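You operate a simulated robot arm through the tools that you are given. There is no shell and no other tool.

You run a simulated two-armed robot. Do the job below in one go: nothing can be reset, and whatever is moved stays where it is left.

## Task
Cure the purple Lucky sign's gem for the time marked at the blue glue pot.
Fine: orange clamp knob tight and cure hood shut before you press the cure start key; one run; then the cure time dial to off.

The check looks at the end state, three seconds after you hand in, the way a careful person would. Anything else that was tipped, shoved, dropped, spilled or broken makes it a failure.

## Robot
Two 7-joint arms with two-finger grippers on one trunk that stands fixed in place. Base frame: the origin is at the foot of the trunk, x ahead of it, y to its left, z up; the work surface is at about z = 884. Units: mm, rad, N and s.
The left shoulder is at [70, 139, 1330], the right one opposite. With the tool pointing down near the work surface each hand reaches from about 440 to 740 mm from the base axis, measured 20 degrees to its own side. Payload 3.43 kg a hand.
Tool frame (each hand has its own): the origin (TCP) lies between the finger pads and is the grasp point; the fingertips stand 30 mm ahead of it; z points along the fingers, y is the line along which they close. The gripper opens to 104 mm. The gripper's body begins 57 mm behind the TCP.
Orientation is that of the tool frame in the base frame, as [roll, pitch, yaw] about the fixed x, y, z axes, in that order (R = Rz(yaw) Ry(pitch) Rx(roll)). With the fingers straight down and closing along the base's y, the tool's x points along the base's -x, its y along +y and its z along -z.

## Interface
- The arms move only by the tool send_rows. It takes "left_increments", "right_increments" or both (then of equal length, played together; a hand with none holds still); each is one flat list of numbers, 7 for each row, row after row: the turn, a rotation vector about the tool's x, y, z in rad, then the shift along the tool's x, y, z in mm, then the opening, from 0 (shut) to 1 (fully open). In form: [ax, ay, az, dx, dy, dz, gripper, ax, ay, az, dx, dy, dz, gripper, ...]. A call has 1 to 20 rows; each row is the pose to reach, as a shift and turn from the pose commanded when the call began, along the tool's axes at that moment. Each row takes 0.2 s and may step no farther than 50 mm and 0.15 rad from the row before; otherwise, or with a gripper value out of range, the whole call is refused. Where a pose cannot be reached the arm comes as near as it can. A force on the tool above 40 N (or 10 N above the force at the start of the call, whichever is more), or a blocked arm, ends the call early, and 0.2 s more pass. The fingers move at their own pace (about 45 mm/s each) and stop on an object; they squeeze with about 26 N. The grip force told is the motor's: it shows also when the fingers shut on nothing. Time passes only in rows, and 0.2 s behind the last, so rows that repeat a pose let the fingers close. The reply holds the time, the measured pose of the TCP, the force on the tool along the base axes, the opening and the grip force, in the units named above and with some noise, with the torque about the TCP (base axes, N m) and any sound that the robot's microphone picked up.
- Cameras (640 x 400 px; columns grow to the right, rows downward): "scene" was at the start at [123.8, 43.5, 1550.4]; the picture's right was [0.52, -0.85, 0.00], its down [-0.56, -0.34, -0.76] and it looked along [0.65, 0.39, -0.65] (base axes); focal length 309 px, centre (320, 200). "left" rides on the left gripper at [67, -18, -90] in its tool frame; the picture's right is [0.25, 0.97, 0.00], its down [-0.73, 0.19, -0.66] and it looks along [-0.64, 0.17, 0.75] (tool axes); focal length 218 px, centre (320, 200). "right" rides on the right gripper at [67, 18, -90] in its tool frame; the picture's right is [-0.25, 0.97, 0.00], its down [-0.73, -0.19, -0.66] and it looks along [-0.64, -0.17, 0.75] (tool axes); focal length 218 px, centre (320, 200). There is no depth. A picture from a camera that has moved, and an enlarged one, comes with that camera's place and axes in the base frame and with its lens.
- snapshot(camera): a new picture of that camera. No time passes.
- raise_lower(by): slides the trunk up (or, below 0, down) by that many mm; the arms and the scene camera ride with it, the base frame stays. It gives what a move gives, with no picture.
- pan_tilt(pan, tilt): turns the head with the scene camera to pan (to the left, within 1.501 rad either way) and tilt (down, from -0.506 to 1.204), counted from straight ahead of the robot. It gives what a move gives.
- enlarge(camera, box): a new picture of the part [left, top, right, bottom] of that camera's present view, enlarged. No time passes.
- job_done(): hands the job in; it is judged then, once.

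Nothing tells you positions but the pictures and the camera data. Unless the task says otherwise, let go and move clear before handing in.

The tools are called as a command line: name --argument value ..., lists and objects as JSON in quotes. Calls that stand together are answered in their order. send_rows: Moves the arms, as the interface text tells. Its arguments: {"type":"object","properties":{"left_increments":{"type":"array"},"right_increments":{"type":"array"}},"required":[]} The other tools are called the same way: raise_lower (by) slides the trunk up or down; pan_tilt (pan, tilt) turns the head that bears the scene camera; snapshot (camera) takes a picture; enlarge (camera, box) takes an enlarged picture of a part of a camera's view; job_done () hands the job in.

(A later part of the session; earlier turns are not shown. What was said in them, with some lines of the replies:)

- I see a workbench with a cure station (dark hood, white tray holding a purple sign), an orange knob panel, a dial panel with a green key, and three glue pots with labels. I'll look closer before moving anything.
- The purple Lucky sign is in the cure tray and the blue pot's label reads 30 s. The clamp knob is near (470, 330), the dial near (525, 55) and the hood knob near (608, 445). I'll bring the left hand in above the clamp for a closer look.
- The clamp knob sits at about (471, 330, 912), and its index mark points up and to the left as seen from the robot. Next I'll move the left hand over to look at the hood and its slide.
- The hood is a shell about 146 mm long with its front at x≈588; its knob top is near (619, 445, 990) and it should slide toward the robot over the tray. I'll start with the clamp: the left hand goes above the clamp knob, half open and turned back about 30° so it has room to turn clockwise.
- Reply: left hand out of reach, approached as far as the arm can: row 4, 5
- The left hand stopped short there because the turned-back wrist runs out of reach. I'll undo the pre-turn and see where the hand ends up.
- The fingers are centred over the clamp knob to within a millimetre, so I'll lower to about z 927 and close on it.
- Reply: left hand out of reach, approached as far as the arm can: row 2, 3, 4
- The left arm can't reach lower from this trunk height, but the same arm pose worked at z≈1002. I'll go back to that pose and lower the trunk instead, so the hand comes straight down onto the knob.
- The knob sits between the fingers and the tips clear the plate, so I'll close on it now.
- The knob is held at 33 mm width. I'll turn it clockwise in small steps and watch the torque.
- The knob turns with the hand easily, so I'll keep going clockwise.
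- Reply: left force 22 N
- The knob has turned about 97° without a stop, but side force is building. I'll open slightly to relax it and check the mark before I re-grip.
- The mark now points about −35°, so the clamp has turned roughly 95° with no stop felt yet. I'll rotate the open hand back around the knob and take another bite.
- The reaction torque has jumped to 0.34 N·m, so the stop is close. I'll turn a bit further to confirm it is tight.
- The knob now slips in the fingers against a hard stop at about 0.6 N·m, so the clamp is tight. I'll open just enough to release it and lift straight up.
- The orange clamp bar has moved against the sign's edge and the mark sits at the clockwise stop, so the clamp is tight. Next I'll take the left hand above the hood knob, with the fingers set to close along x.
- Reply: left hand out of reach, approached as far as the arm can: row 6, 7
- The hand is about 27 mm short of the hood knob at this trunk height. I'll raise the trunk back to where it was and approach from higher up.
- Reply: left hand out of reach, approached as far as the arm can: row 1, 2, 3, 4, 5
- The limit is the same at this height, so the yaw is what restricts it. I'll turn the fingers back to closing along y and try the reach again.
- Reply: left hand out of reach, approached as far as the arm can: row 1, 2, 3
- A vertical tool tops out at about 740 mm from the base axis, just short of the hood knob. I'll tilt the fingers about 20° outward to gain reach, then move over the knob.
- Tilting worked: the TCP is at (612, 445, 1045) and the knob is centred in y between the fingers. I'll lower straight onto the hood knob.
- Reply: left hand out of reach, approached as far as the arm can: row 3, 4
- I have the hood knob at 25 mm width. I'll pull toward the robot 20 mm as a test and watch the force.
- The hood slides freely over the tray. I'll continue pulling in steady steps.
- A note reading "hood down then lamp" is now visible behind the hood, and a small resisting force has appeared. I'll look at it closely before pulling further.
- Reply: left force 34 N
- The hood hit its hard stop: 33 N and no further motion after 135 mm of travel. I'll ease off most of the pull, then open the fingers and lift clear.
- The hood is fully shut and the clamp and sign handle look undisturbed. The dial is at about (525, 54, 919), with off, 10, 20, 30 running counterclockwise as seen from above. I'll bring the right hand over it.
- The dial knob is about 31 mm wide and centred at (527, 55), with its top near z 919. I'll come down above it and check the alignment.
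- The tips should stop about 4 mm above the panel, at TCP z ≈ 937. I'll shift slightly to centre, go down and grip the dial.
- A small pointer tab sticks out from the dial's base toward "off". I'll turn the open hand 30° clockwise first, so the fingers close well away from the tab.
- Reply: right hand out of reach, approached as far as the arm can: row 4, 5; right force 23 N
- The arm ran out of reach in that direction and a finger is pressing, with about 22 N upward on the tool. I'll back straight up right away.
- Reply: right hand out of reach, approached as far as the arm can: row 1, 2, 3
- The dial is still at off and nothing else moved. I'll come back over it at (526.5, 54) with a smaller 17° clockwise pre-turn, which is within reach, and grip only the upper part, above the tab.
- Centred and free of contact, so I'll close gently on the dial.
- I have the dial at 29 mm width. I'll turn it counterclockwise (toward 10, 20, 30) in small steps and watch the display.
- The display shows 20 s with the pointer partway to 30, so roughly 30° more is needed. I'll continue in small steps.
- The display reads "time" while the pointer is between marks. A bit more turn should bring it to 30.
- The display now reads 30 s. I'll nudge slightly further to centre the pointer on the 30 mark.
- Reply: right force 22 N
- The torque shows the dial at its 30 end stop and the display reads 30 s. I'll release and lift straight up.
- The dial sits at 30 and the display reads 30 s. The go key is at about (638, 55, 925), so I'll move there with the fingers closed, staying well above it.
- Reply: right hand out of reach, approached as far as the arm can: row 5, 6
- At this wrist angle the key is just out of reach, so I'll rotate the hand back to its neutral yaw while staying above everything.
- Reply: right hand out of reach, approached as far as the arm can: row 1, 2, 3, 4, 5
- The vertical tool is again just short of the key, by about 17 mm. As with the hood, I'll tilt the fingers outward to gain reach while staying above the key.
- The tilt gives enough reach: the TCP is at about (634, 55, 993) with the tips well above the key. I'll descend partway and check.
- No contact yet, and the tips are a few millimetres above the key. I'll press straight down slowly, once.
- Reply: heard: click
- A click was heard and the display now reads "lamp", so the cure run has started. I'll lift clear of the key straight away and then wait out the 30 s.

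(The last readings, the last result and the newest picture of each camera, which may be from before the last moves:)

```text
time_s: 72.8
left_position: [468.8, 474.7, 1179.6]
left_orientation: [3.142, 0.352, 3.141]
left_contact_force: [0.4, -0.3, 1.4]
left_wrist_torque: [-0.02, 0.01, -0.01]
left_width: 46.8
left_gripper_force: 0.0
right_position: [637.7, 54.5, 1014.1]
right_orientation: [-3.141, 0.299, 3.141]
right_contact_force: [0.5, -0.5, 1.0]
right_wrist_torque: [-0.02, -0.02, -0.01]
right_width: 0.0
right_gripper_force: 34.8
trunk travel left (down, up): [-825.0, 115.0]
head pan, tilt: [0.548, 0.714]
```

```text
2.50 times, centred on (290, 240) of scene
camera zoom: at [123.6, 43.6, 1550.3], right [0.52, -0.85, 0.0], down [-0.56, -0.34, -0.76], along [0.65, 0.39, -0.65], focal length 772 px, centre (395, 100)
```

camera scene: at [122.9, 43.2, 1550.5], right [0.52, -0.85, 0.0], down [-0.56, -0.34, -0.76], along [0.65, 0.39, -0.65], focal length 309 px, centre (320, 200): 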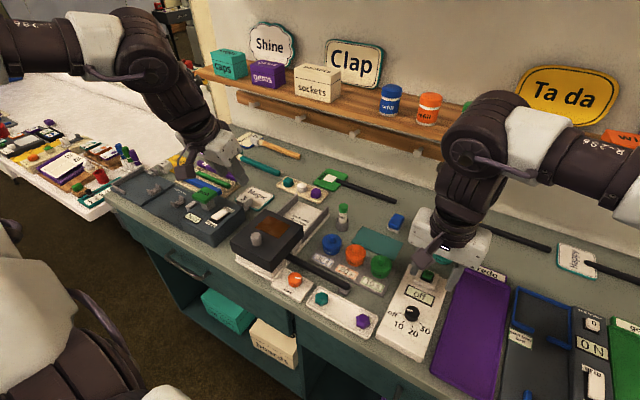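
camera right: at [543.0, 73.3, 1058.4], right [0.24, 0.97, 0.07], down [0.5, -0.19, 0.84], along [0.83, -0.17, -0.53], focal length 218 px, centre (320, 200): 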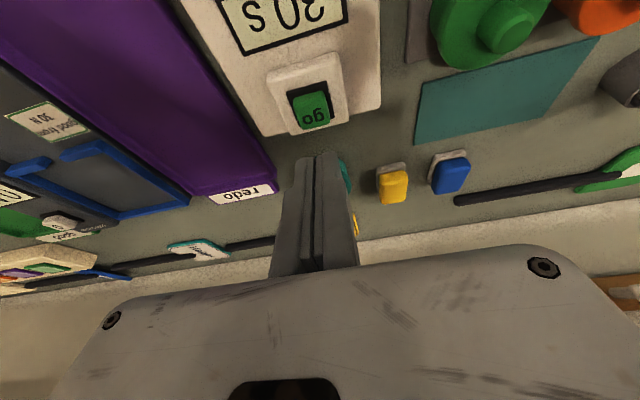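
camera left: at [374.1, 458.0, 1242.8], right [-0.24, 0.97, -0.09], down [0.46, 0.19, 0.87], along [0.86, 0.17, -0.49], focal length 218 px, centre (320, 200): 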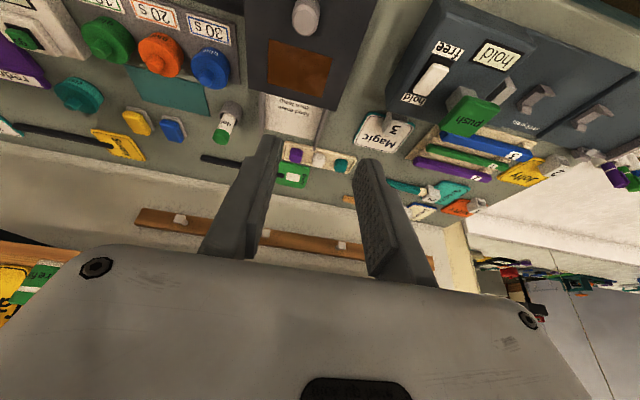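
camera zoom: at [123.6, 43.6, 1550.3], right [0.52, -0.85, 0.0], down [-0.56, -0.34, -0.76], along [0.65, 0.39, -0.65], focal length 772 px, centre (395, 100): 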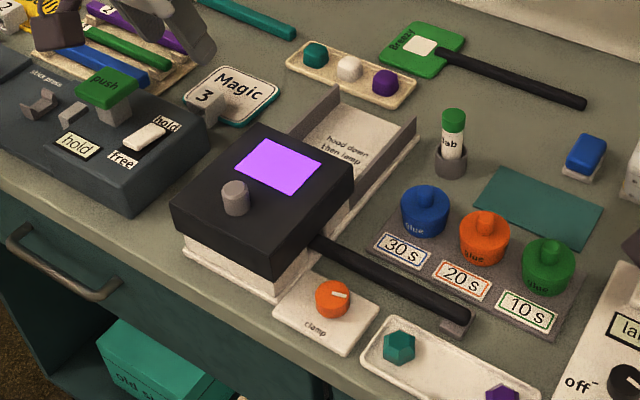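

The lamp window glows purple, so the cure run is under way. While it runs I'll take the right hand back over the dial without touching anything.

send_rows --right_increments '[0, 0, 0, 26, 0, -10.7, 0.2, 0, 0.1, 0, 52, 0, -21.3, 0.4, 0, 0.2, 0, 78, 0, -32, 0.5, 0, 0.3, 0, 104, 0, -42.6, 0.5, 0, 0.3, 0, 104, 0, -42.6, 0.5]'

send_rows --right_increments '[0, 0, -0.13, 0, 0, 0, 0.5, 0, 0, -0.26, 0, 0, 0, 0.5, 0, 0, -0.39, 0, 0, 0, 0.5, 0, 0, -0.52, 0, 0, 0, 0.5, 0, 0, -0.65, 0, 0, 0, 0.5, 0, 0, -0.78, 0, 0, 0, 0.5, 0, 0, -0.91, 0, 0, 0, 0.5, 0, 0, -1.04, 0, 0, 0, 0.5, 0, 0, -1.17, 0, 0, 0, 0.5, 0, 0, -1.3, 0, 0, 0, 0.5, 0, 0, -1.43, 0, 0, 0, 0.5, 0, 0, -1.56, 0, 0, 0, 0.5, 0, 0, -1.69, 0, 0, 0, 0.5, 0, 0, -1.82, 0, 0, 0, 0.5, 0, 0, -1.95, 0, 0, 0, 0.5, 0, 0, -2.08, 0, 0, 0, 0.5, 0, 0, -2.21, 0, 0, 0, 0.5, 0, 0, -2.34, 0, 0, 0, 0.5]'

snapshot --camera "right"

snapshot --camera "scene"

```text
time_s: 74.0
left_position: [468.3, 474.3, 1179.7]
left_orientation: [3.141, 0.353, -3.142]
left_contact_force: [0.0, 0.2, 0.3]
left_wrist_torque: [0.04, -0.03, -0.03]
left_width: 47.0
left_gripper_force: 0.1
right_position: [524.2, 55.7, 1021.1]
right_orientation: [-3.14, -0.002, 3.141]
right_contact_force: [-1.1, 0.5, 0.8]
right_wrist_torque: [0.01, 0.02, 0.02]
right_width: 51.8
right_gripper_force: 0.0
trunk travel left (down, up): [-825.0, 115.0]
head pan, tilt: [0.548, 0.714]
```

```text
time_s: 77.8
left_position: [468.7, 475.1, 1179.5]
left_orientation: [3.141, 0.353, 3.141]
left_contact_force: [-0.7, 0.2, 0.7]
left_wrist_torque: [0.02, 0.01, 0.02]
left_width: 46.7
left_gripper_force: 0.0
right_position: [522.9, 55.9, 1023.0]
right_orientation: [-3.141, 0.001, -0.798]
right_contact_force: [-0.8, 0.6, 0.1]
right_wrist_torque: [-0.03, -0.01, 0.0]
right_width: 52.0
right_gripper_force: 0.1
trunk travel left (down, up): [-825.0, 115.0]
head pan, tilt: [0.548, 0.714]
```

```text
taken
camera right: at [557.3, -4.0, 1112.1], right [-0.87, -0.49, 0.0], down [-0.37, 0.66, 0.66], along [-0.32, 0.57, -0.75], focal length 218 px, centre (320, 200)
```

right: 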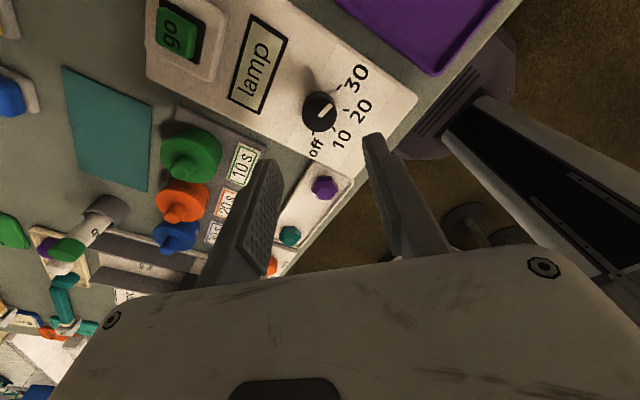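

```text
taken
camera scene: at [123.8, 43.6, 1550.4], right [0.52, -0.85, 0.0], down [-0.56, -0.34, -0.76], along [0.65, 0.39, -0.65], focal length 309 px, centre (320, 200)
```

scene: 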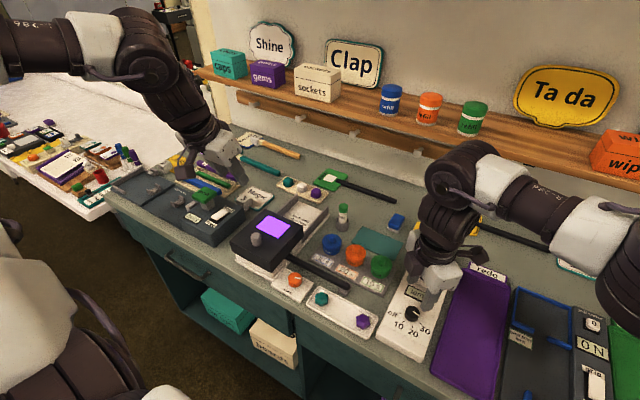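

The lamp is on and the hand is clear of the dial. I'll hold still and wait.

send_rows --right_increments '[0, 0, 0, 0, 0, 0, 0.5, 0, 0, 0, 0, 0, 0, 0.5, 0, 0, 0, 0, 0, 0, 0.5, 0, 0, 0, 0, 0, 0, 0.5, 0, 0, 0, 0, 0, 0, 0.5, 0, 0, 0, 0, 0, 0, 0.5, 0, 0, 0, 0, 0, 0, 0.5, 0, 0, 0, 0, 0, 0, 0.5, 0, 0, 0, 0, 0, 0, 0.5, 0, 0, 0, 0, 0, 0, 0.5, 0, 0, 0, 0, 0, 0, 0.5, 0, 0, 0, 0, 0, 0, 0.5, 0, 0, 0, 0, 0, 0, 0.5, 0, 0, 0, 0, 0, 0, 0.5, 0, 0, 0, 0, 0, 0, 0.5, 0, 0, 0, 0, 0, 0, 0.5, 0, 0, 0, 0, 0, 0, 0.5, 0, 0, 0, 0, 0, 0, 0.5, 0, 0, 0, 0, 0, 0, 0.5, 0, 0, 0, 0, 0, 0, 0.5]'

send_rows --right_increments '[0, 0, 0, 0, 0, 0, 0.5, 0, 0, 0, 0, 0, 0, 0.5, 0, 0, 0, 0, 0, 0, 0.5, 0, 0, 0, 0, 0, 0, 0.5, 0, 0, 0, 0, 0, 0, 0.5, 0, 0, 0, 0, 0, 0, 0.5, 0, 0, 0, 0, 0, 0, 0.5, 0, 0, 0, 0, 0, 0, 0.5, 0, 0, 0, 0, 0, 0, 0.5, 0, 0, 0, 0, 0, 0, 0.5, 0, 0, 0, 0, 0, 0, 0.5, 0, 0, 0, 0, 0, 0, 0.5, 0, 0, 0, 0, 0, 0, 0.5, 0, 0, 0, 0, 0, 0, 0.5, 0, 0, 0, 0, 0, 0, 0.5, 0, 0, 0, 0, 0, 0, 0.5, 0, 0, 0, 0, 0, 0, 0.5, 0, 0, 0, 0, 0, 0, 0.5, 0, 0, 0, 0, 0, 0, 0.5, 0, 0, 0, 0, 0, 0, 0.5]'

send_rows --right_increments '[0, 0, 0, 0, 0, 0, 0.5, 0, 0, 0, 0, 0, 0, 0.5, 0, 0, 0, 0, 0, 0, 0.5, 0, 0, 0, 0, 0, 0, 0.5, 0, 0, 0, 0, 0, 0, 0.5, 0, 0, 0, 0, 0, 0, 0.5, 0, 0, 0, 0, 0, 0, 0.5, 0, 0, 0, 0, 0, 0, 0.5, 0, 0, 0, 0, 0, 0, 0.5, 0, 0, 0, 0, 0, 0, 0.5, 0, 0, 0, 0, 0, 0, 0.5, 0, 0, 0, 0, 0, 0, 0.5, 0, 0, 0, 0, 0, 0, 0.5, 0, 0, 0, 0, 0, 0, 0.5, 0, 0, 0, 0, 0, 0, 0.5, 0, 0, 0, 0, 0, 0, 0.5, 0, 0, 0, 0, 0, 0, 0.5, 0, 0, 0, 0, 0, 0, 0.5, 0, 0, 0, 0, 0, 0, 0.5, 0, 0, 0, 0, 0, 0, 0.5]'

snapshot --camera "scene"

```text
time_s: 82.0
left_position: [470.1, 475.5, 1180.7]
left_orientation: [-3.142, 0.353, 3.141]
left_contact_force: [0.1, 0.3, -0.1]
left_wrist_torque: [0.0, 0.0, -0.02]
left_width: 46.9
left_gripper_force: 0.0
right_position: [523.2, 54.3, 1023.3]
right_orientation: [-3.141, 0.001, -0.8]
right_contact_force: [0.7, 0.4, 0.3]
right_wrist_torque: [-0.02, -0.01, -0.04]
right_width: 51.8
right_gripper_force: 0.1
trunk travel left (down, up): [-825.0, 115.0]
head pan, tilt: [0.548, 0.714]
```

```text
time_s: 86.2
left_position: [467.6, 474.2, 1180.5]
left_orientation: [3.141, 0.353, 3.141]
left_contact_force: [0.2, 0.6, -0.5]
left_wrist_torque: [0.03, 0.0, 0.01]
left_width: 46.8
left_gripper_force: 0.1
right_position: [522.6, 55.6, 1021.5]
right_orientation: [-3.141, -0.001, -0.801]
right_contact_force: [-0.4, 0.2, 1.2]
right_wrist_torque: [0.01, -0.02, 0.01]
right_width: 52.0
right_gripper_force: 0.1
trunk travel left (down, up): [-825.0, 115.0]
head pan, tilt: [0.548, 0.714]
```

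```text
time_s: 90.4
left_position: [469.0, 474.1, 1181.4]
left_orientation: [-3.141, 0.354, -3.141]
left_contact_force: [0.4, -0.3, -1.2]
left_wrist_torque: [0.0, -0.01, -0.01]
left_width: 46.7
left_gripper_force: 0.1
right_position: [523.5, 55.1, 1022.7]
right_orientation: [3.142, 0.0, -0.801]
right_contact_force: [-0.2, 0.5, -0.8]
right_wrist_torque: [-0.03, -0.03, -0.03]
right_width: 52.0
right_gripper_force: 0.0
trunk travel left (down, up): [-825.0, 115.0]
head pan, tilt: [0.548, 0.714]
```

```text
taken
camera scene: at [123.8, 43.6, 1550.4], right [0.52, -0.85, 0.0], down [-0.56, -0.34, -0.76], along [0.65, 0.39, -0.65], focal length 309 px, centre (320, 200)
```

scene: 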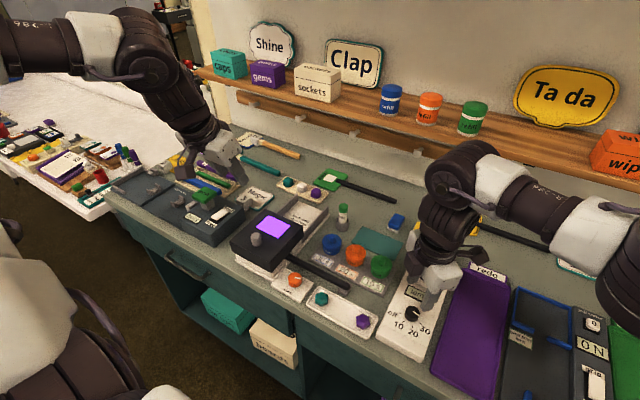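

The lamp is still on at t = 90 s, and the run should end around 101–102 s. I'll keep waiting.

send_rows --right_increments '[0, 0, 0, 0, 0, 0, 0.5, 0, 0, 0, 0, 0, 0, 0.5, 0, 0, 0, 0, 0, 0, 0.5, 0, 0, 0, 0, 0, 0, 0.5, 0, 0, 0, 0, 0, 0, 0.5, 0, 0, 0, 0, 0, 0, 0.5, 0, 0, 0, 0, 0, 0, 0.5, 0, 0, 0, 0, 0, 0, 0.5, 0, 0, 0, 0, 0, 0, 0.5, 0, 0, 0, 0, 0, 0, 0.5, 0, 0, 0, 0, 0, 0, 0.5, 0, 0, 0, 0, 0, 0, 0.5, 0, 0, 0, 0, 0, 0, 0.5, 0, 0, 0, 0, 0, 0, 0.5, 0, 0, 0, 0, 0, 0, 0.5, 0, 0, 0, 0, 0, 0, 0.5, 0, 0, 0, 0, 0, 0, 0.5, 0, 0, 0, 0, 0, 0, 0.5, 0, 0, 0, 0, 0, 0, 0.5, 0, 0, 0, 0, 0, 0, 0.5]'

send_rows --right_increments '[0, 0, 0, 0, 0, 0, 0.5, 0, 0, 0, 0, 0, 0, 0.5, 0, 0, 0, 0, 0, 0, 0.5, 0, 0, 0, 0, 0, 0, 0.5, 0, 0, 0, 0, 0, 0, 0.5, 0, 0, 0, 0, 0, 0, 0.5, 0, 0, 0, 0, 0, 0, 0.5, 0, 0, 0, 0, 0, 0, 0.5, 0, 0, 0, 0, 0, 0, 0.5, 0, 0, 0, 0, 0, 0, 0.5, 0, 0, 0, 0, 0, 0, 0.5, 0, 0, 0, 0, 0, 0, 0.5, 0, 0, 0, 0, 0, 0, 0.5, 0, 0, 0, 0, 0, 0, 0.5, 0, 0, 0, 0, 0, 0, 0.5, 0, 0, 0, 0, 0, 0, 0.5, 0, 0, 0, 0, 0, 0, 0.5, 0, 0, 0, 0, 0, 0, 0.5, 0, 0, 0, 0, 0, 0, 0.5, 0, 0, 0, 0, 0, 0, 0.5]'

send_rows --right_increments '[0, 0, 0, 0, 0, 0, 0.5, 0, 0, 0, 0, 0, 0, 0.5, 0, 0, 0, 0, 0, 0, 0.5, 0, 0, 0, 0, 0, 0, 0.5, 0, 0, 0, 0, 0, 0, 0.5, 0, 0, 0, 0, 0, 0, 0.5, 0, 0, 0, 0, 0, 0, 0.5, 0, 0, 0, 0, 0, 0, 0.5, 0, 0, 0, 0, 0, 0, 0.5, 0, 0, 0, 0, 0, 0, 0.5, 0, 0, 0, 0, 0, 0, 0.5, 0, 0, 0, 0, 0, 0, 0.5, 0, 0, 0, 0, 0, 0, 0.5, 0, 0, 0, 0, 0, 0, 0.5, 0, 0, 0, 0, 0, 0, 0.5, 0, 0, 0, 0, 0, 0, 0.5, 0, 0, 0, 0, 0, 0, 0.5, 0, 0, 0, 0, 0, 0, 0.5, 0, 0, 0, 0, 0, 0, 0.5, 0, 0, 0, 0, 0, 0, 0.5]'

snapshot --camera "scene"

snapshot --camera "right"

```text
time_s: 94.6
left_position: [467.6, 474.2, 1180.4]
left_orientation: [3.141, 0.352, -3.14]
left_contact_force: [-0.1, -0.2, 0.5]
left_wrist_torque: [0.0, -0.04, 0.02]
left_width: 46.9
left_gripper_force: 0.0
right_position: [522.8, 55.7, 1023.6]
right_orientation: [-3.141, 0.002, -0.801]
right_contact_force: [0.3, -0.3, 0.0]
right_wrist_torque: [0.01, 0.01, -0.02]
right_width: 51.9
right_gripper_force: 0.1
trunk travel left (down, up): [-825.0, 115.0]
head pan, tilt: [0.548, 0.714]
```

```text
time_s: 98.8
left_position: [469.3, 474.1, 1179.6]
left_orientation: [-3.141, 0.353, -3.141]
left_contact_force: [-0.6, -0.4, 0.3]
left_wrist_torque: [0.03, -0.01, -0.03]
left_width: 46.5
left_gripper_force: 0.0
right_position: [522.3, 54.9, 1022.4]
right_orientation: [3.141, 0.0, -0.802]
right_contact_force: [-0.4, -0.3, 0.4]
right_wrist_torque: [-0.01, -0.01, -0.04]
right_width: 52.2
right_gripper_force: 0.0
trunk travel left (down, up): [-825.0, 115.0]
head pan, tilt: [0.548, 0.714]
```

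```text
time_s: 103.0
left_position: [467.4, 474.9, 1180.0]
left_orientation: [-3.141, 0.351, -3.141]
left_contact_force: [-0.1, 0.2, -0.3]
left_wrist_torque: [-0.04, -0.02, 0.01]
left_width: 46.9
left_gripper_force: 0.0
right_position: [524.0, 54.9, 1022.2]
right_orientation: [3.142, 0.0, -0.801]
right_contact_force: [-0.2, 0.4, 0.7]
right_wrist_torque: [0.01, 0.01, -0.01]
right_width: 51.8
right_gripper_force: 0.1
trunk travel left (down, up): [-825.0, 115.0]
head pan, tilt: [0.548, 0.714]
```

```text
taken
camera scene: at [123.8, 43.6, 1550.4], right [0.52, -0.85, 0.0], down [-0.56, -0.34, -0.76], along [0.65, 0.39, -0.65], focal length 309 px, centre (320, 200)
```

scene: 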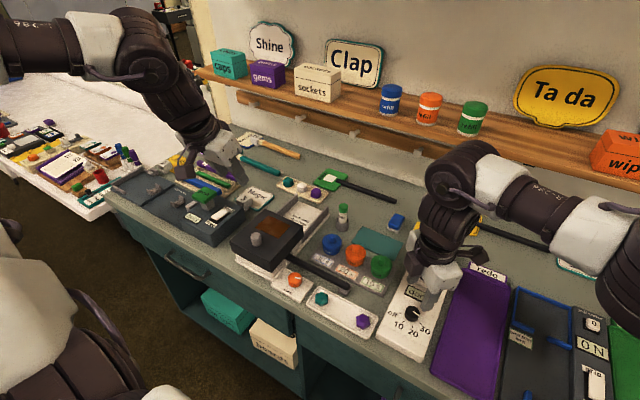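

```text
taken
camera right: at [557.3, -4.1, 1112.2], right [-0.87, -0.49, 0.0], down [-0.37, 0.66, 0.66], along [-0.32, 0.57, -0.75], focal length 218 px, centre (320, 200)
```

right: 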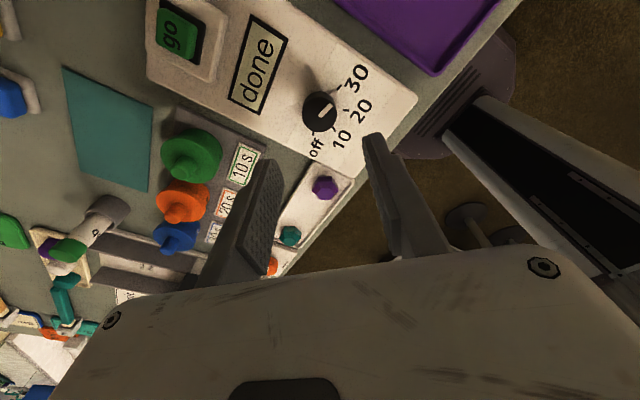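

The lamp is off and the display reads "done", so the single 30 s run is complete. Next I'll lower the right hand back onto the dial to turn it to off.

send_rows --right_increments '[0, 0, 0, 1, -0.2, 20, 0.5, 0, 0, 0, 2, -0.4, 40, 0.5, 0, 0, 0, 2, -0.4, 58, 0.5, 0, 0, 0, 2, -0.4, 58, 0.5]'

enlarge --camera "right" --box '[200, 40, 400, 200]'

```text
time_s: 104.0
left_position: [469.5, 475.0, 1179.8]
left_orientation: [3.141, 0.353, -3.141]
left_contact_force: [0.2, 0.9, -0.8]
left_wrist_torque: [-0.02, -0.02, 0.01]
left_width: 46.6
left_gripper_force: 0.0
right_position: [525.0, 53.6, 964.3]
right_orientation: [3.14, 0.0, -0.8]
right_contact_force: [0.7, -0.4, 0.0]
right_wrist_torque: [0.01, 0.02, 0.04]
right_width: 51.9
right_gripper_force: 0.0
trunk travel left (down, up): [-825.0, 115.0]
head pan, tilt: [0.548, 0.714]
```

```text
2.50 times, centred on (300, 120) of right
camera zoom: at [558.9, -5.8, 1053.4], right [-0.87, -0.49, 0.0], down [-0.37, 0.66, 0.66], along [-0.32, 0.57, -0.75], focal length 546 px, centre (370, 400)
```

zoom: 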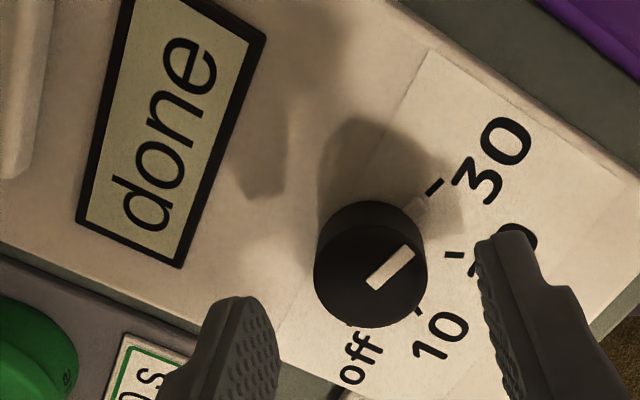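

send_rows --right_increments '[0, 0, 0, -1, 0, 12, 0.5, 0, 0, 0, -1.2, 0, 23, 0.5, 0, 0, 0, -1.2, 0, 23, 0.5]'

enlarge --camera "right" --box '[200, 40, 400, 200]'

```text
time_s: 104.8
left_position: [468.5, 474.0, 1179.8]
left_orientation: [3.141, 0.353, 3.141]
left_contact_force: [0.2, 0.5, 0.6]
left_wrist_torque: [-0.05, 0.01, 0.01]
left_width: 46.7
left_gripper_force: 0.1
right_position: [525.8, 54.2, 942.3]
right_orientation: [-3.141, -0.001, -0.801]
right_contact_force: [-0.1, -0.1, -0.6]
right_wrist_torque: [0.0, 0.01, 0.0]
right_width: 52.0
right_gripper_force: 0.1
trunk travel left (down, up): [-825.0, 115.0]
head pan, tilt: [0.548, 0.714]
```

```text
2.50 times, centred on (300, 120) of right
camera zoom: at [558.9, -5.5, 1030.8], right [-0.87, -0.49, 0.0], down [-0.37, 0.66, 0.66], along [-0.32, 0.57, -0.75], focal length 546 px, centre (370, 400)
```

zoom: 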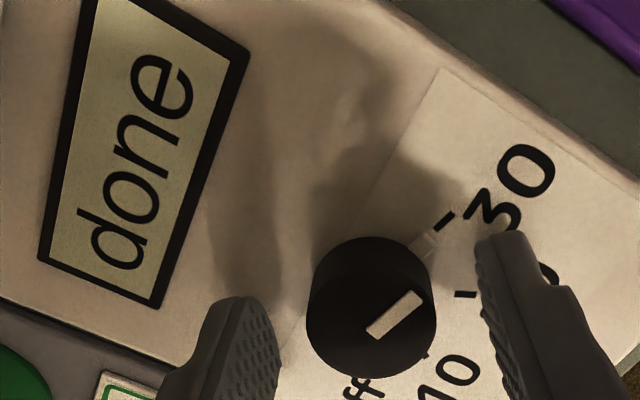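

send_rows --right_increments '[0, 0, 0, 0, 0, 0, 0.3, 0, 0, 0, 0, 0, 0, 0.2, 0, 0, 0, 0, 0, 0, 0.2, 0, 0, 0, 0, 0, 0, 0.2]'

send_rows --right_increments '[0, 0, 0.1, 0, 0, 0, 0.2, 0, 0, 0.2, 0, 0, 0, 0.2, 0, 0, 0.3, 0, 0, 0, 0.2, 0, 0, 0.4, 0, 0, 0, 0.2, 0, 0, 0.5, 0, 0, 0, 0.2]'

enlarge --camera "right" --box '[200, 40, 400, 200]'

```text
time_s: 105.8
left_position: [469.1, 474.5, 1179.6]
left_orientation: [-3.142, 0.353, 3.142]
left_contact_force: [0.0, 0.2, -0.8]
left_wrist_torque: [0.0, 0.02, 0.01]
left_width: 46.6
left_gripper_force: 0.1
right_position: [525.7, 54.1, 940.8]
right_orientation: [3.139, 0.001, -0.801]
right_contact_force: [-1.3, -0.3, -4.3]
right_wrist_torque: [-0.15, -0.06, 0.01]
right_width: 29.2
right_gripper_force: 45.1
trunk travel left (down, up): [-825.0, 115.0]
head pan, tilt: [0.548, 0.714]
```

```text
time_s: 107.0
left_position: [468.0, 474.3, 1179.9]
left_orientation: [3.142, 0.352, 3.139]
left_contact_force: [-0.9, -0.5, -0.3]
left_wrist_torque: [-0.02, 0.0, -0.02]
left_width: 46.8
left_gripper_force: 0.1
right_position: [524.9, 53.1, 941.7]
right_orientation: [3.141, 0.001, -1.304]
right_contact_force: [-6.4, -3.8, -7.2]
right_wrist_torque: [0.05, 0.31, -0.04]
right_width: 28.7
right_gripper_force: 44.9
trunk travel left (down, up): [-825.0, 115.0]
head pan, tilt: [0.548, 0.714]
```

```text
2.50 times, centred on (300, 120) of right
camera zoom: at [525.5, -14.6, 1030.4], right [-1.0, -0.01, 0.0], down [-0.01, 0.75, 0.66], along [-0.01, 0.66, -0.75], focal length 546 px, centre (370, 400)
```

zoom: 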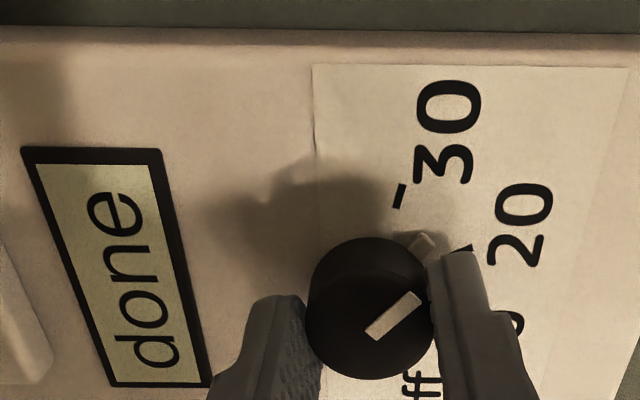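

The dial is turning back with the hand, so I'll continue clockwise toward off.

send_rows --right_increments '[0, 0, 0.1, 0, 0, 0, 0.2, 0, 0, 0.2, 0, 0, 0, 0.2, 0, 0, 0.3, 0, 0, 0, 0.2, 0, 0, 0.4, 0, 0, 0, 0.2, 0, 0, 0.5, 0, 0, 0, 0.2, 0, 0, 0.6, 0, 0, 0, 0.2]'

send_rows --right_increments '[0, 0, 0.1, 0, 0, 0, 0.2, 0, 0, 0.2, 0, 0, 0, 0.2, 0, 0, 0.3, 0, 0, 0, 0.2, 0, 0, 0.4, 0, 0, 0, 0.2, 0, 0, 0.5, 0, 0, 0, 0.2]'

enlarge --camera "right" --box '[200, 40, 400, 200]'

```text
time_s: 108.4
left_position: [468.9, 474.4, 1180.5]
left_orientation: [3.14, 0.352, 3.141]
left_contact_force: [0.1, -0.4, 0.0]
left_wrist_torque: [-0.01, 0.02, 0.0]
left_width: 47.2
left_gripper_force: 0.1
right_position: [523.8, 53.9, 941.1]
right_orientation: [3.141, 0.0, -1.903]
right_contact_force: [-3.3, -3.6, -5.9]
right_wrist_torque: [-0.25, 0.05, 0.02]
right_width: 28.8
right_gripper_force: 44.6
trunk travel left (down, up): [-825.0, 115.0]
head pan, tilt: [0.548, 0.714]
```

```text
time_s: 109.6
left_position: [468.4, 475.8, 1180.1]
left_orientation: [-3.141, 0.353, 3.141]
left_contact_force: [0.4, -0.7, 0.3]
left_wrist_torque: [-0.01, -0.02, 0.01]
left_width: 46.7
left_gripper_force: 0.0
right_position: [525.0, 54.3, 942.8]
right_orientation: [-3.141, 0.001, -2.406]
right_contact_force: [-1.4, -3.8, -1.8]
right_wrist_torque: [-0.27, 0.25, -0.01]
right_width: 28.9
right_gripper_force: 45.2
trunk travel left (down, up): [-825.0, 115.0]
head pan, tilt: [0.548, 0.714]
```

```text
2.50 times, centred on (300, 120) of right
camera zoom: at [463.0, 22.7, 1030.4], right [-0.46, 0.89, 0.0], down [0.67, 0.35, 0.66], along [0.58, 0.3, -0.75], focal length 546 px, centre (370, 400)
```

zoom: 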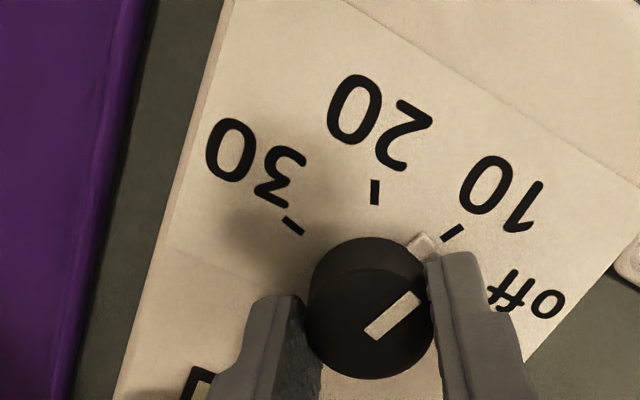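

send_rows --right_increments '[0, 0, 0.1, 0, 0, 0, 0.2, 0, 0, 0.2, 0, 0, 0, 0.2, 0, 0, 0.3, 0, 0, 0, 0.2, 0, 0, 0.4, 0, 0, 0, 0.2, 0, 0, 0.5, 0, 0, 0, 0.2, 0, 0, 0.6, 0, 0, 0, 0.2, 0, 0, 0.7, 0, 0, 0, 0.2]'

enlarge --camera "right" --box '[200, 40, 400, 200]'

enlarge --camera "scene" --box '[360, 240, 480, 360]'

```text
time_s: 111.2
left_position: [467.3, 474.6, 1180.3]
left_orientation: [3.141, 0.353, 3.14]
left_contact_force: [0.0, 0.1, 0.5]
left_wrist_torque: [0.0, -0.01, 0.0]
left_width: 47.0
left_gripper_force: 0.1
right_position: [525.0, 53.3, 941.7]
right_orientation: [3.141, 0.0, -3.104]
right_contact_force: [3.1, -4.1, 2.9]
right_wrist_torque: [-0.13, -0.15, -0.01]
right_width: 29.0
right_gripper_force: 45.2
trunk travel left (down, up): [-825.0, 115.0]
head pan, tilt: [0.548, 0.714]
```

```text
2.50 times, centred on (300, 120) of right
camera zoom: at [456.7, 69.8, 1030.4], right [0.22, 0.98, 0.0], down [0.74, -0.16, 0.66], along [0.64, -0.14, -0.75], focal length 546 px, centre (370, 400)
```

zoom: 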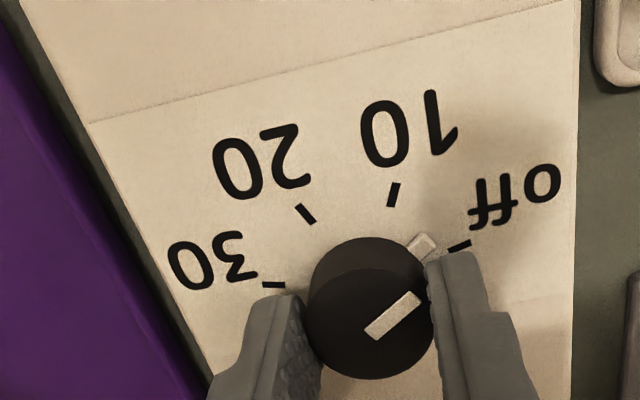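

```text
3.33 times, centred on (420, 300) of scene
camera zoom: at [124.1, 42.7, 1550.4], right [0.52, -0.85, 0.0], down [-0.56, -0.34, -0.76], along [0.65, 0.39, -0.65], focal length 1030 px, centre (-13, -133)
```

zoom: 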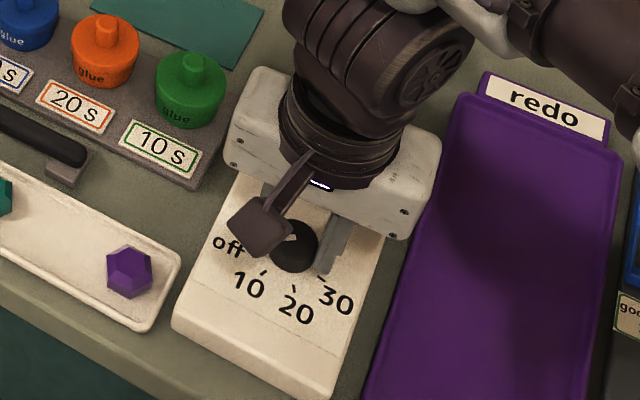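

About 20° remains. I'll finish the turn gently to the off stop.

send_rows --right_increments '[0, 0, 0.08, 0, 0, 0, 0.2, 0, 0, 0.16, 0, 0, 0, 0.2, 0, 0, 0.24, 0, 0, 0, 0.2, 0, 0, 0.3, 0, 0, 0, 0.2]'

enlarge --camera "right" --box '[200, 40, 400, 200]'

```text
time_s: 112.2
left_position: [469.1, 473.8, 1180.2]
left_orientation: [3.14, 0.352, 3.139]
left_contact_force: [-0.1, 0.5, 0.4]
left_wrist_torque: [0.01, 0.0, 0.01]
left_width: 46.7
left_gripper_force: 0.0
right_position: [525.2, 51.6, 940.8]
right_orientation: [-3.141, 0.001, 2.88]
right_contact_force: [3.0, -5.6, 7.1]
right_wrist_torque: [-0.17, 0.17, -0.02]
right_width: 28.9
right_gripper_force: 45.4
trunk travel left (down, up): [-825.0, 115.0]
head pan, tilt: [0.548, 0.714]
```

```text
2.50 times, centred on (300, 120) of right
camera zoom: at [464.2, 89.1, 1030.4], right [0.49, 0.87, 0.0], down [0.65, -0.37, 0.66], along [0.57, -0.32, -0.75], focal length 546 px, centre (370, 400)
```

zoom: 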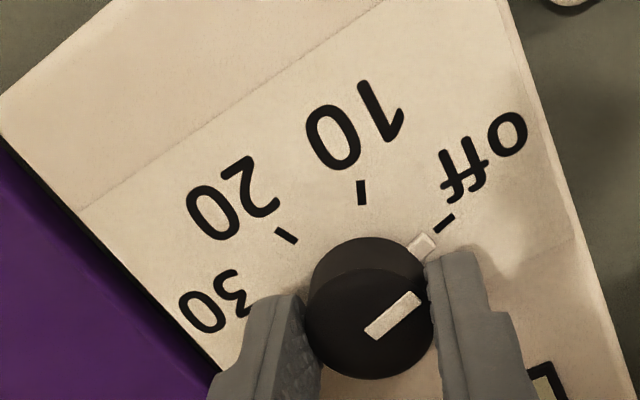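

send_rows --right_increments '[0, 0, 0.04, 0, 0, 0, 0.2, 0, 0, 0.08, 0, 0, 0, 0.2]'

enlarge --camera "right" --box '[200, 40, 400, 200]'

```text
time_s: 112.8
left_position: [469.1, 473.8, 1180.5]
left_orientation: [3.139, 0.352, 3.141]
left_contact_force: [-0.3, -0.3, -0.6]
left_wrist_torque: [-0.05, 0.0, -0.03]
left_width: 46.7
left_gripper_force: 0.1
right_position: [524.7, 53.3, 941.4]
right_orientation: [3.141, 0.001, 2.802]
right_contact_force: [3.7, -4.3, 7.2]
right_wrist_torque: [0.07, 0.03, 0.49]
right_width: 29.1
right_gripper_force: 44.8
trunk travel left (down, up): [-825.0, 115.0]
head pan, tilt: [0.548, 0.714]
```

```text
2.50 times, centred on (300, 120) of right
camera zoom: at [466.4, 94.0, 1030.4], right [0.56, 0.83, 0.0], down [0.62, -0.42, 0.66], along [0.54, -0.37, -0.75], focal length 546 px, centre (370, 400)
```

zoom: 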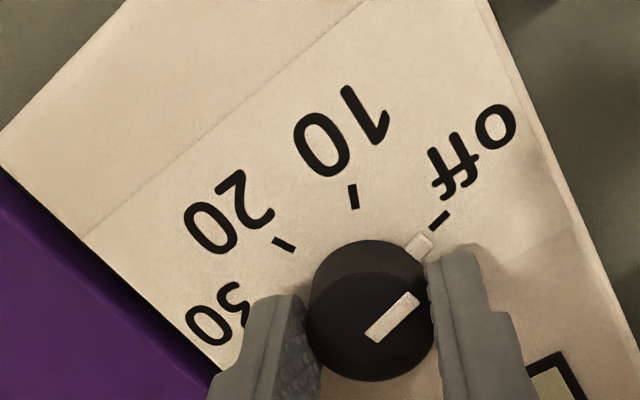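

The off stop is reached, with 0.49 N·m of resistance and the pointer on "off". I'll open and lift straight up in small steps.

send_rows --right_increments '[0, 0, 0, 0, 0, 0, 0.3, 0, 0, 0, 0, 0, 0, 0.42, 0, 0, 0, 0, 0, 0, 0.45, 0, 0, 0, 0, 0, -8, 0.45, 0, 0, 0, 0, 0, -16, 0.45, 0, 0, 0, 0, 0, -24, 0.45]'

enlarge --camera "right" --box '[200, 40, 400, 200]'

```text
time_s: 114.2
left_position: [468.0, 474.8, 1180.3]
left_orientation: [3.14, 0.352, -3.14]
left_contact_force: [0.3, -0.2, 0.0]
left_wrist_torque: [0.03, 0.0, 0.03]
left_width: 47.1
left_gripper_force: 0.1
right_position: [527.6, 54.7, 963.4]
right_orientation: [-3.141, 0.0, 2.803]
right_contact_force: [0.3, 0.0, -0.1]
right_wrist_torque: [0.01, 0.02, -0.01]
right_width: 46.8
right_gripper_force: 0.0
right hand out of reach, approached as far as the arm can: row 6
trunk travel left (down, up): [-825.0, 115.0]
head pan, tilt: [0.548, 0.714]
```

```text
2.50 times, centred on (300, 120) of right
camera zoom: at [470.1, 95.0, 1052.9], right [0.56, 0.83, 0.0], down [0.63, -0.42, 0.66], along [0.54, -0.37, -0.75], focal length 546 px, centre (370, 400)
```

zoom: 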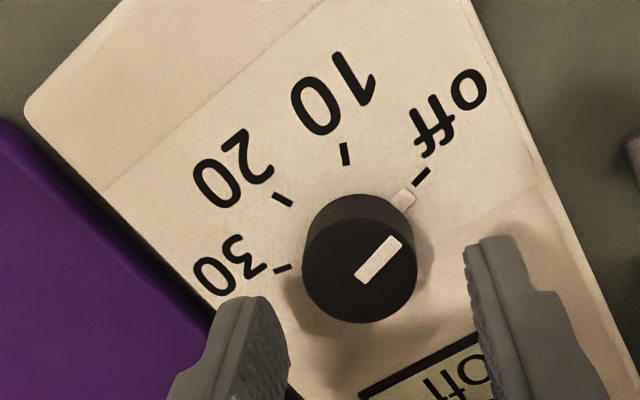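

The dial is at off and the display reads "off". I'll turn the wrist back and lift the right hand clear.

send_rows --right_increments '[0, 0, -0.12, 0, 0, 0, 0.45, 0, 0, -0.24, 0, 0, 0, 0.45, 0, 0, -0.34, 0, 0, 0, 0.45, 0, 0, -0.34, 0, 0, -35, 0.45, 0, 0, -0.34, 0, 0, -70, 0.45, 0, 0, -0.34, 0, 0, -110, 0.45, 0, 0, -0.34, 0, 0, -150, 0.45, 0, 0, -0.34, 0, 0, -190, 0.45, 0, 0, -0.34, 0, 0, -230, 0.45, 0, 0, -0.34, 0, 0, -270, 0.45]'

snapshot --camera "right"

snapshot --camera "scene"

enlarge --camera "scene" --box '[220, 170, 460, 370]'

```text
time_s: 116.4
left_position: [467.8, 475.3, 1179.9]
left_orientation: [-3.141, 0.355, 3.141]
left_contact_force: [-0.4, 0.6, -0.1]
left_wrist_torque: [-0.01, 0.01, 0.0]
left_width: 47.0
left_gripper_force: 0.1
right_position: [527.8, 53.8, 1234.4]
right_orientation: [-3.141, -0.001, -3.141]
right_contact_force: [-0.3, 0.1, 0.2]
right_wrist_torque: [0.03, -0.03, -0.01]
right_width: 46.7
right_gripper_force: 0.1
trunk travel left (down, up): [-825.0, 115.0]
head pan, tilt: [0.548, 0.714]
```

```text
taken
camera right: at [459.6, 74.5, 1323.2], right [0.25, 0.97, 0.0], down [0.73, -0.19, 0.66], along [0.64, -0.17, -0.75], focal length 218 px, centre (320, 200)
```

right: 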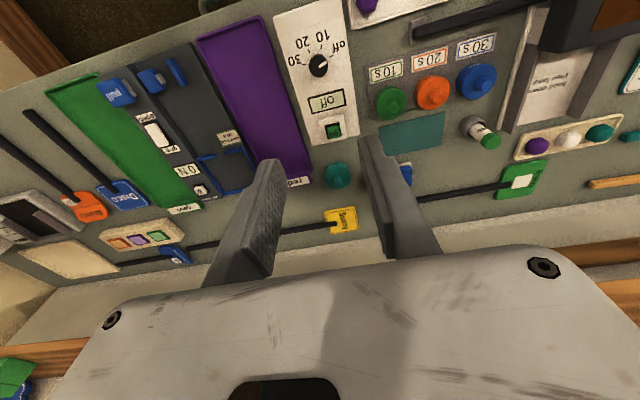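

```text
taken
camera scene: at [122.0, 44.3, 1550.4], right [0.52, -0.85, 0.0], down [-0.56, -0.34, -0.76], along [0.65, 0.39, -0.65], focal length 309 px, centre (320, 200)
```

scene: 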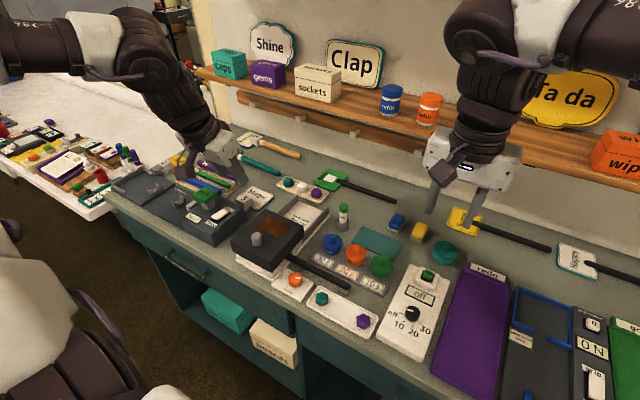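

```text
2.00 times, centred on (340, 270) of scene
camera zoom: at [122.0, 44.3, 1550.4], right [0.52, -0.85, 0.0], down [-0.56, -0.34, -0.76], along [0.65, 0.39, -0.65], focal length 618 px, centre (280, 60)
```

zoom: 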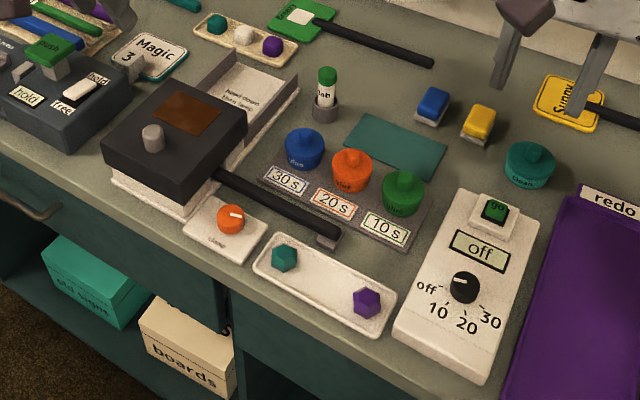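

The end state looks right: lamp off after one 30 s run, dial and display at off, clamp tight, hood shut and both hands clear. Everything else on the bench looks where it was, so I'm handing in.

job_done

```text
The job is handed in.
```

The purple Lucky sign's gem got one 30 s cure, the time marked at the blue glue pot, and I've handed the job in.

- **Clamp:** I turned the orange knob clockwise to its hard stop. The orange bar closed against the sign before the cure started.
- **Hood:** I pulled it shut to its end stop, also before the cure started.
- **Cure:** With the dial at 30, I pressed the start key once. The lamp came on and went off by itself about 30 s later, and the display read "done".
- **Dial:** It is back at its off stop and the display reads "off".

In the last pictures nothing else on the bench had visibly moved. Both hands are open and clear, and I left the clamp tight and the hood shut.

During the first attempt to grip the dial, a finger pressed against the cure panel with about 22 N. I backed off straight away, and the dial still read off with nothing moved.
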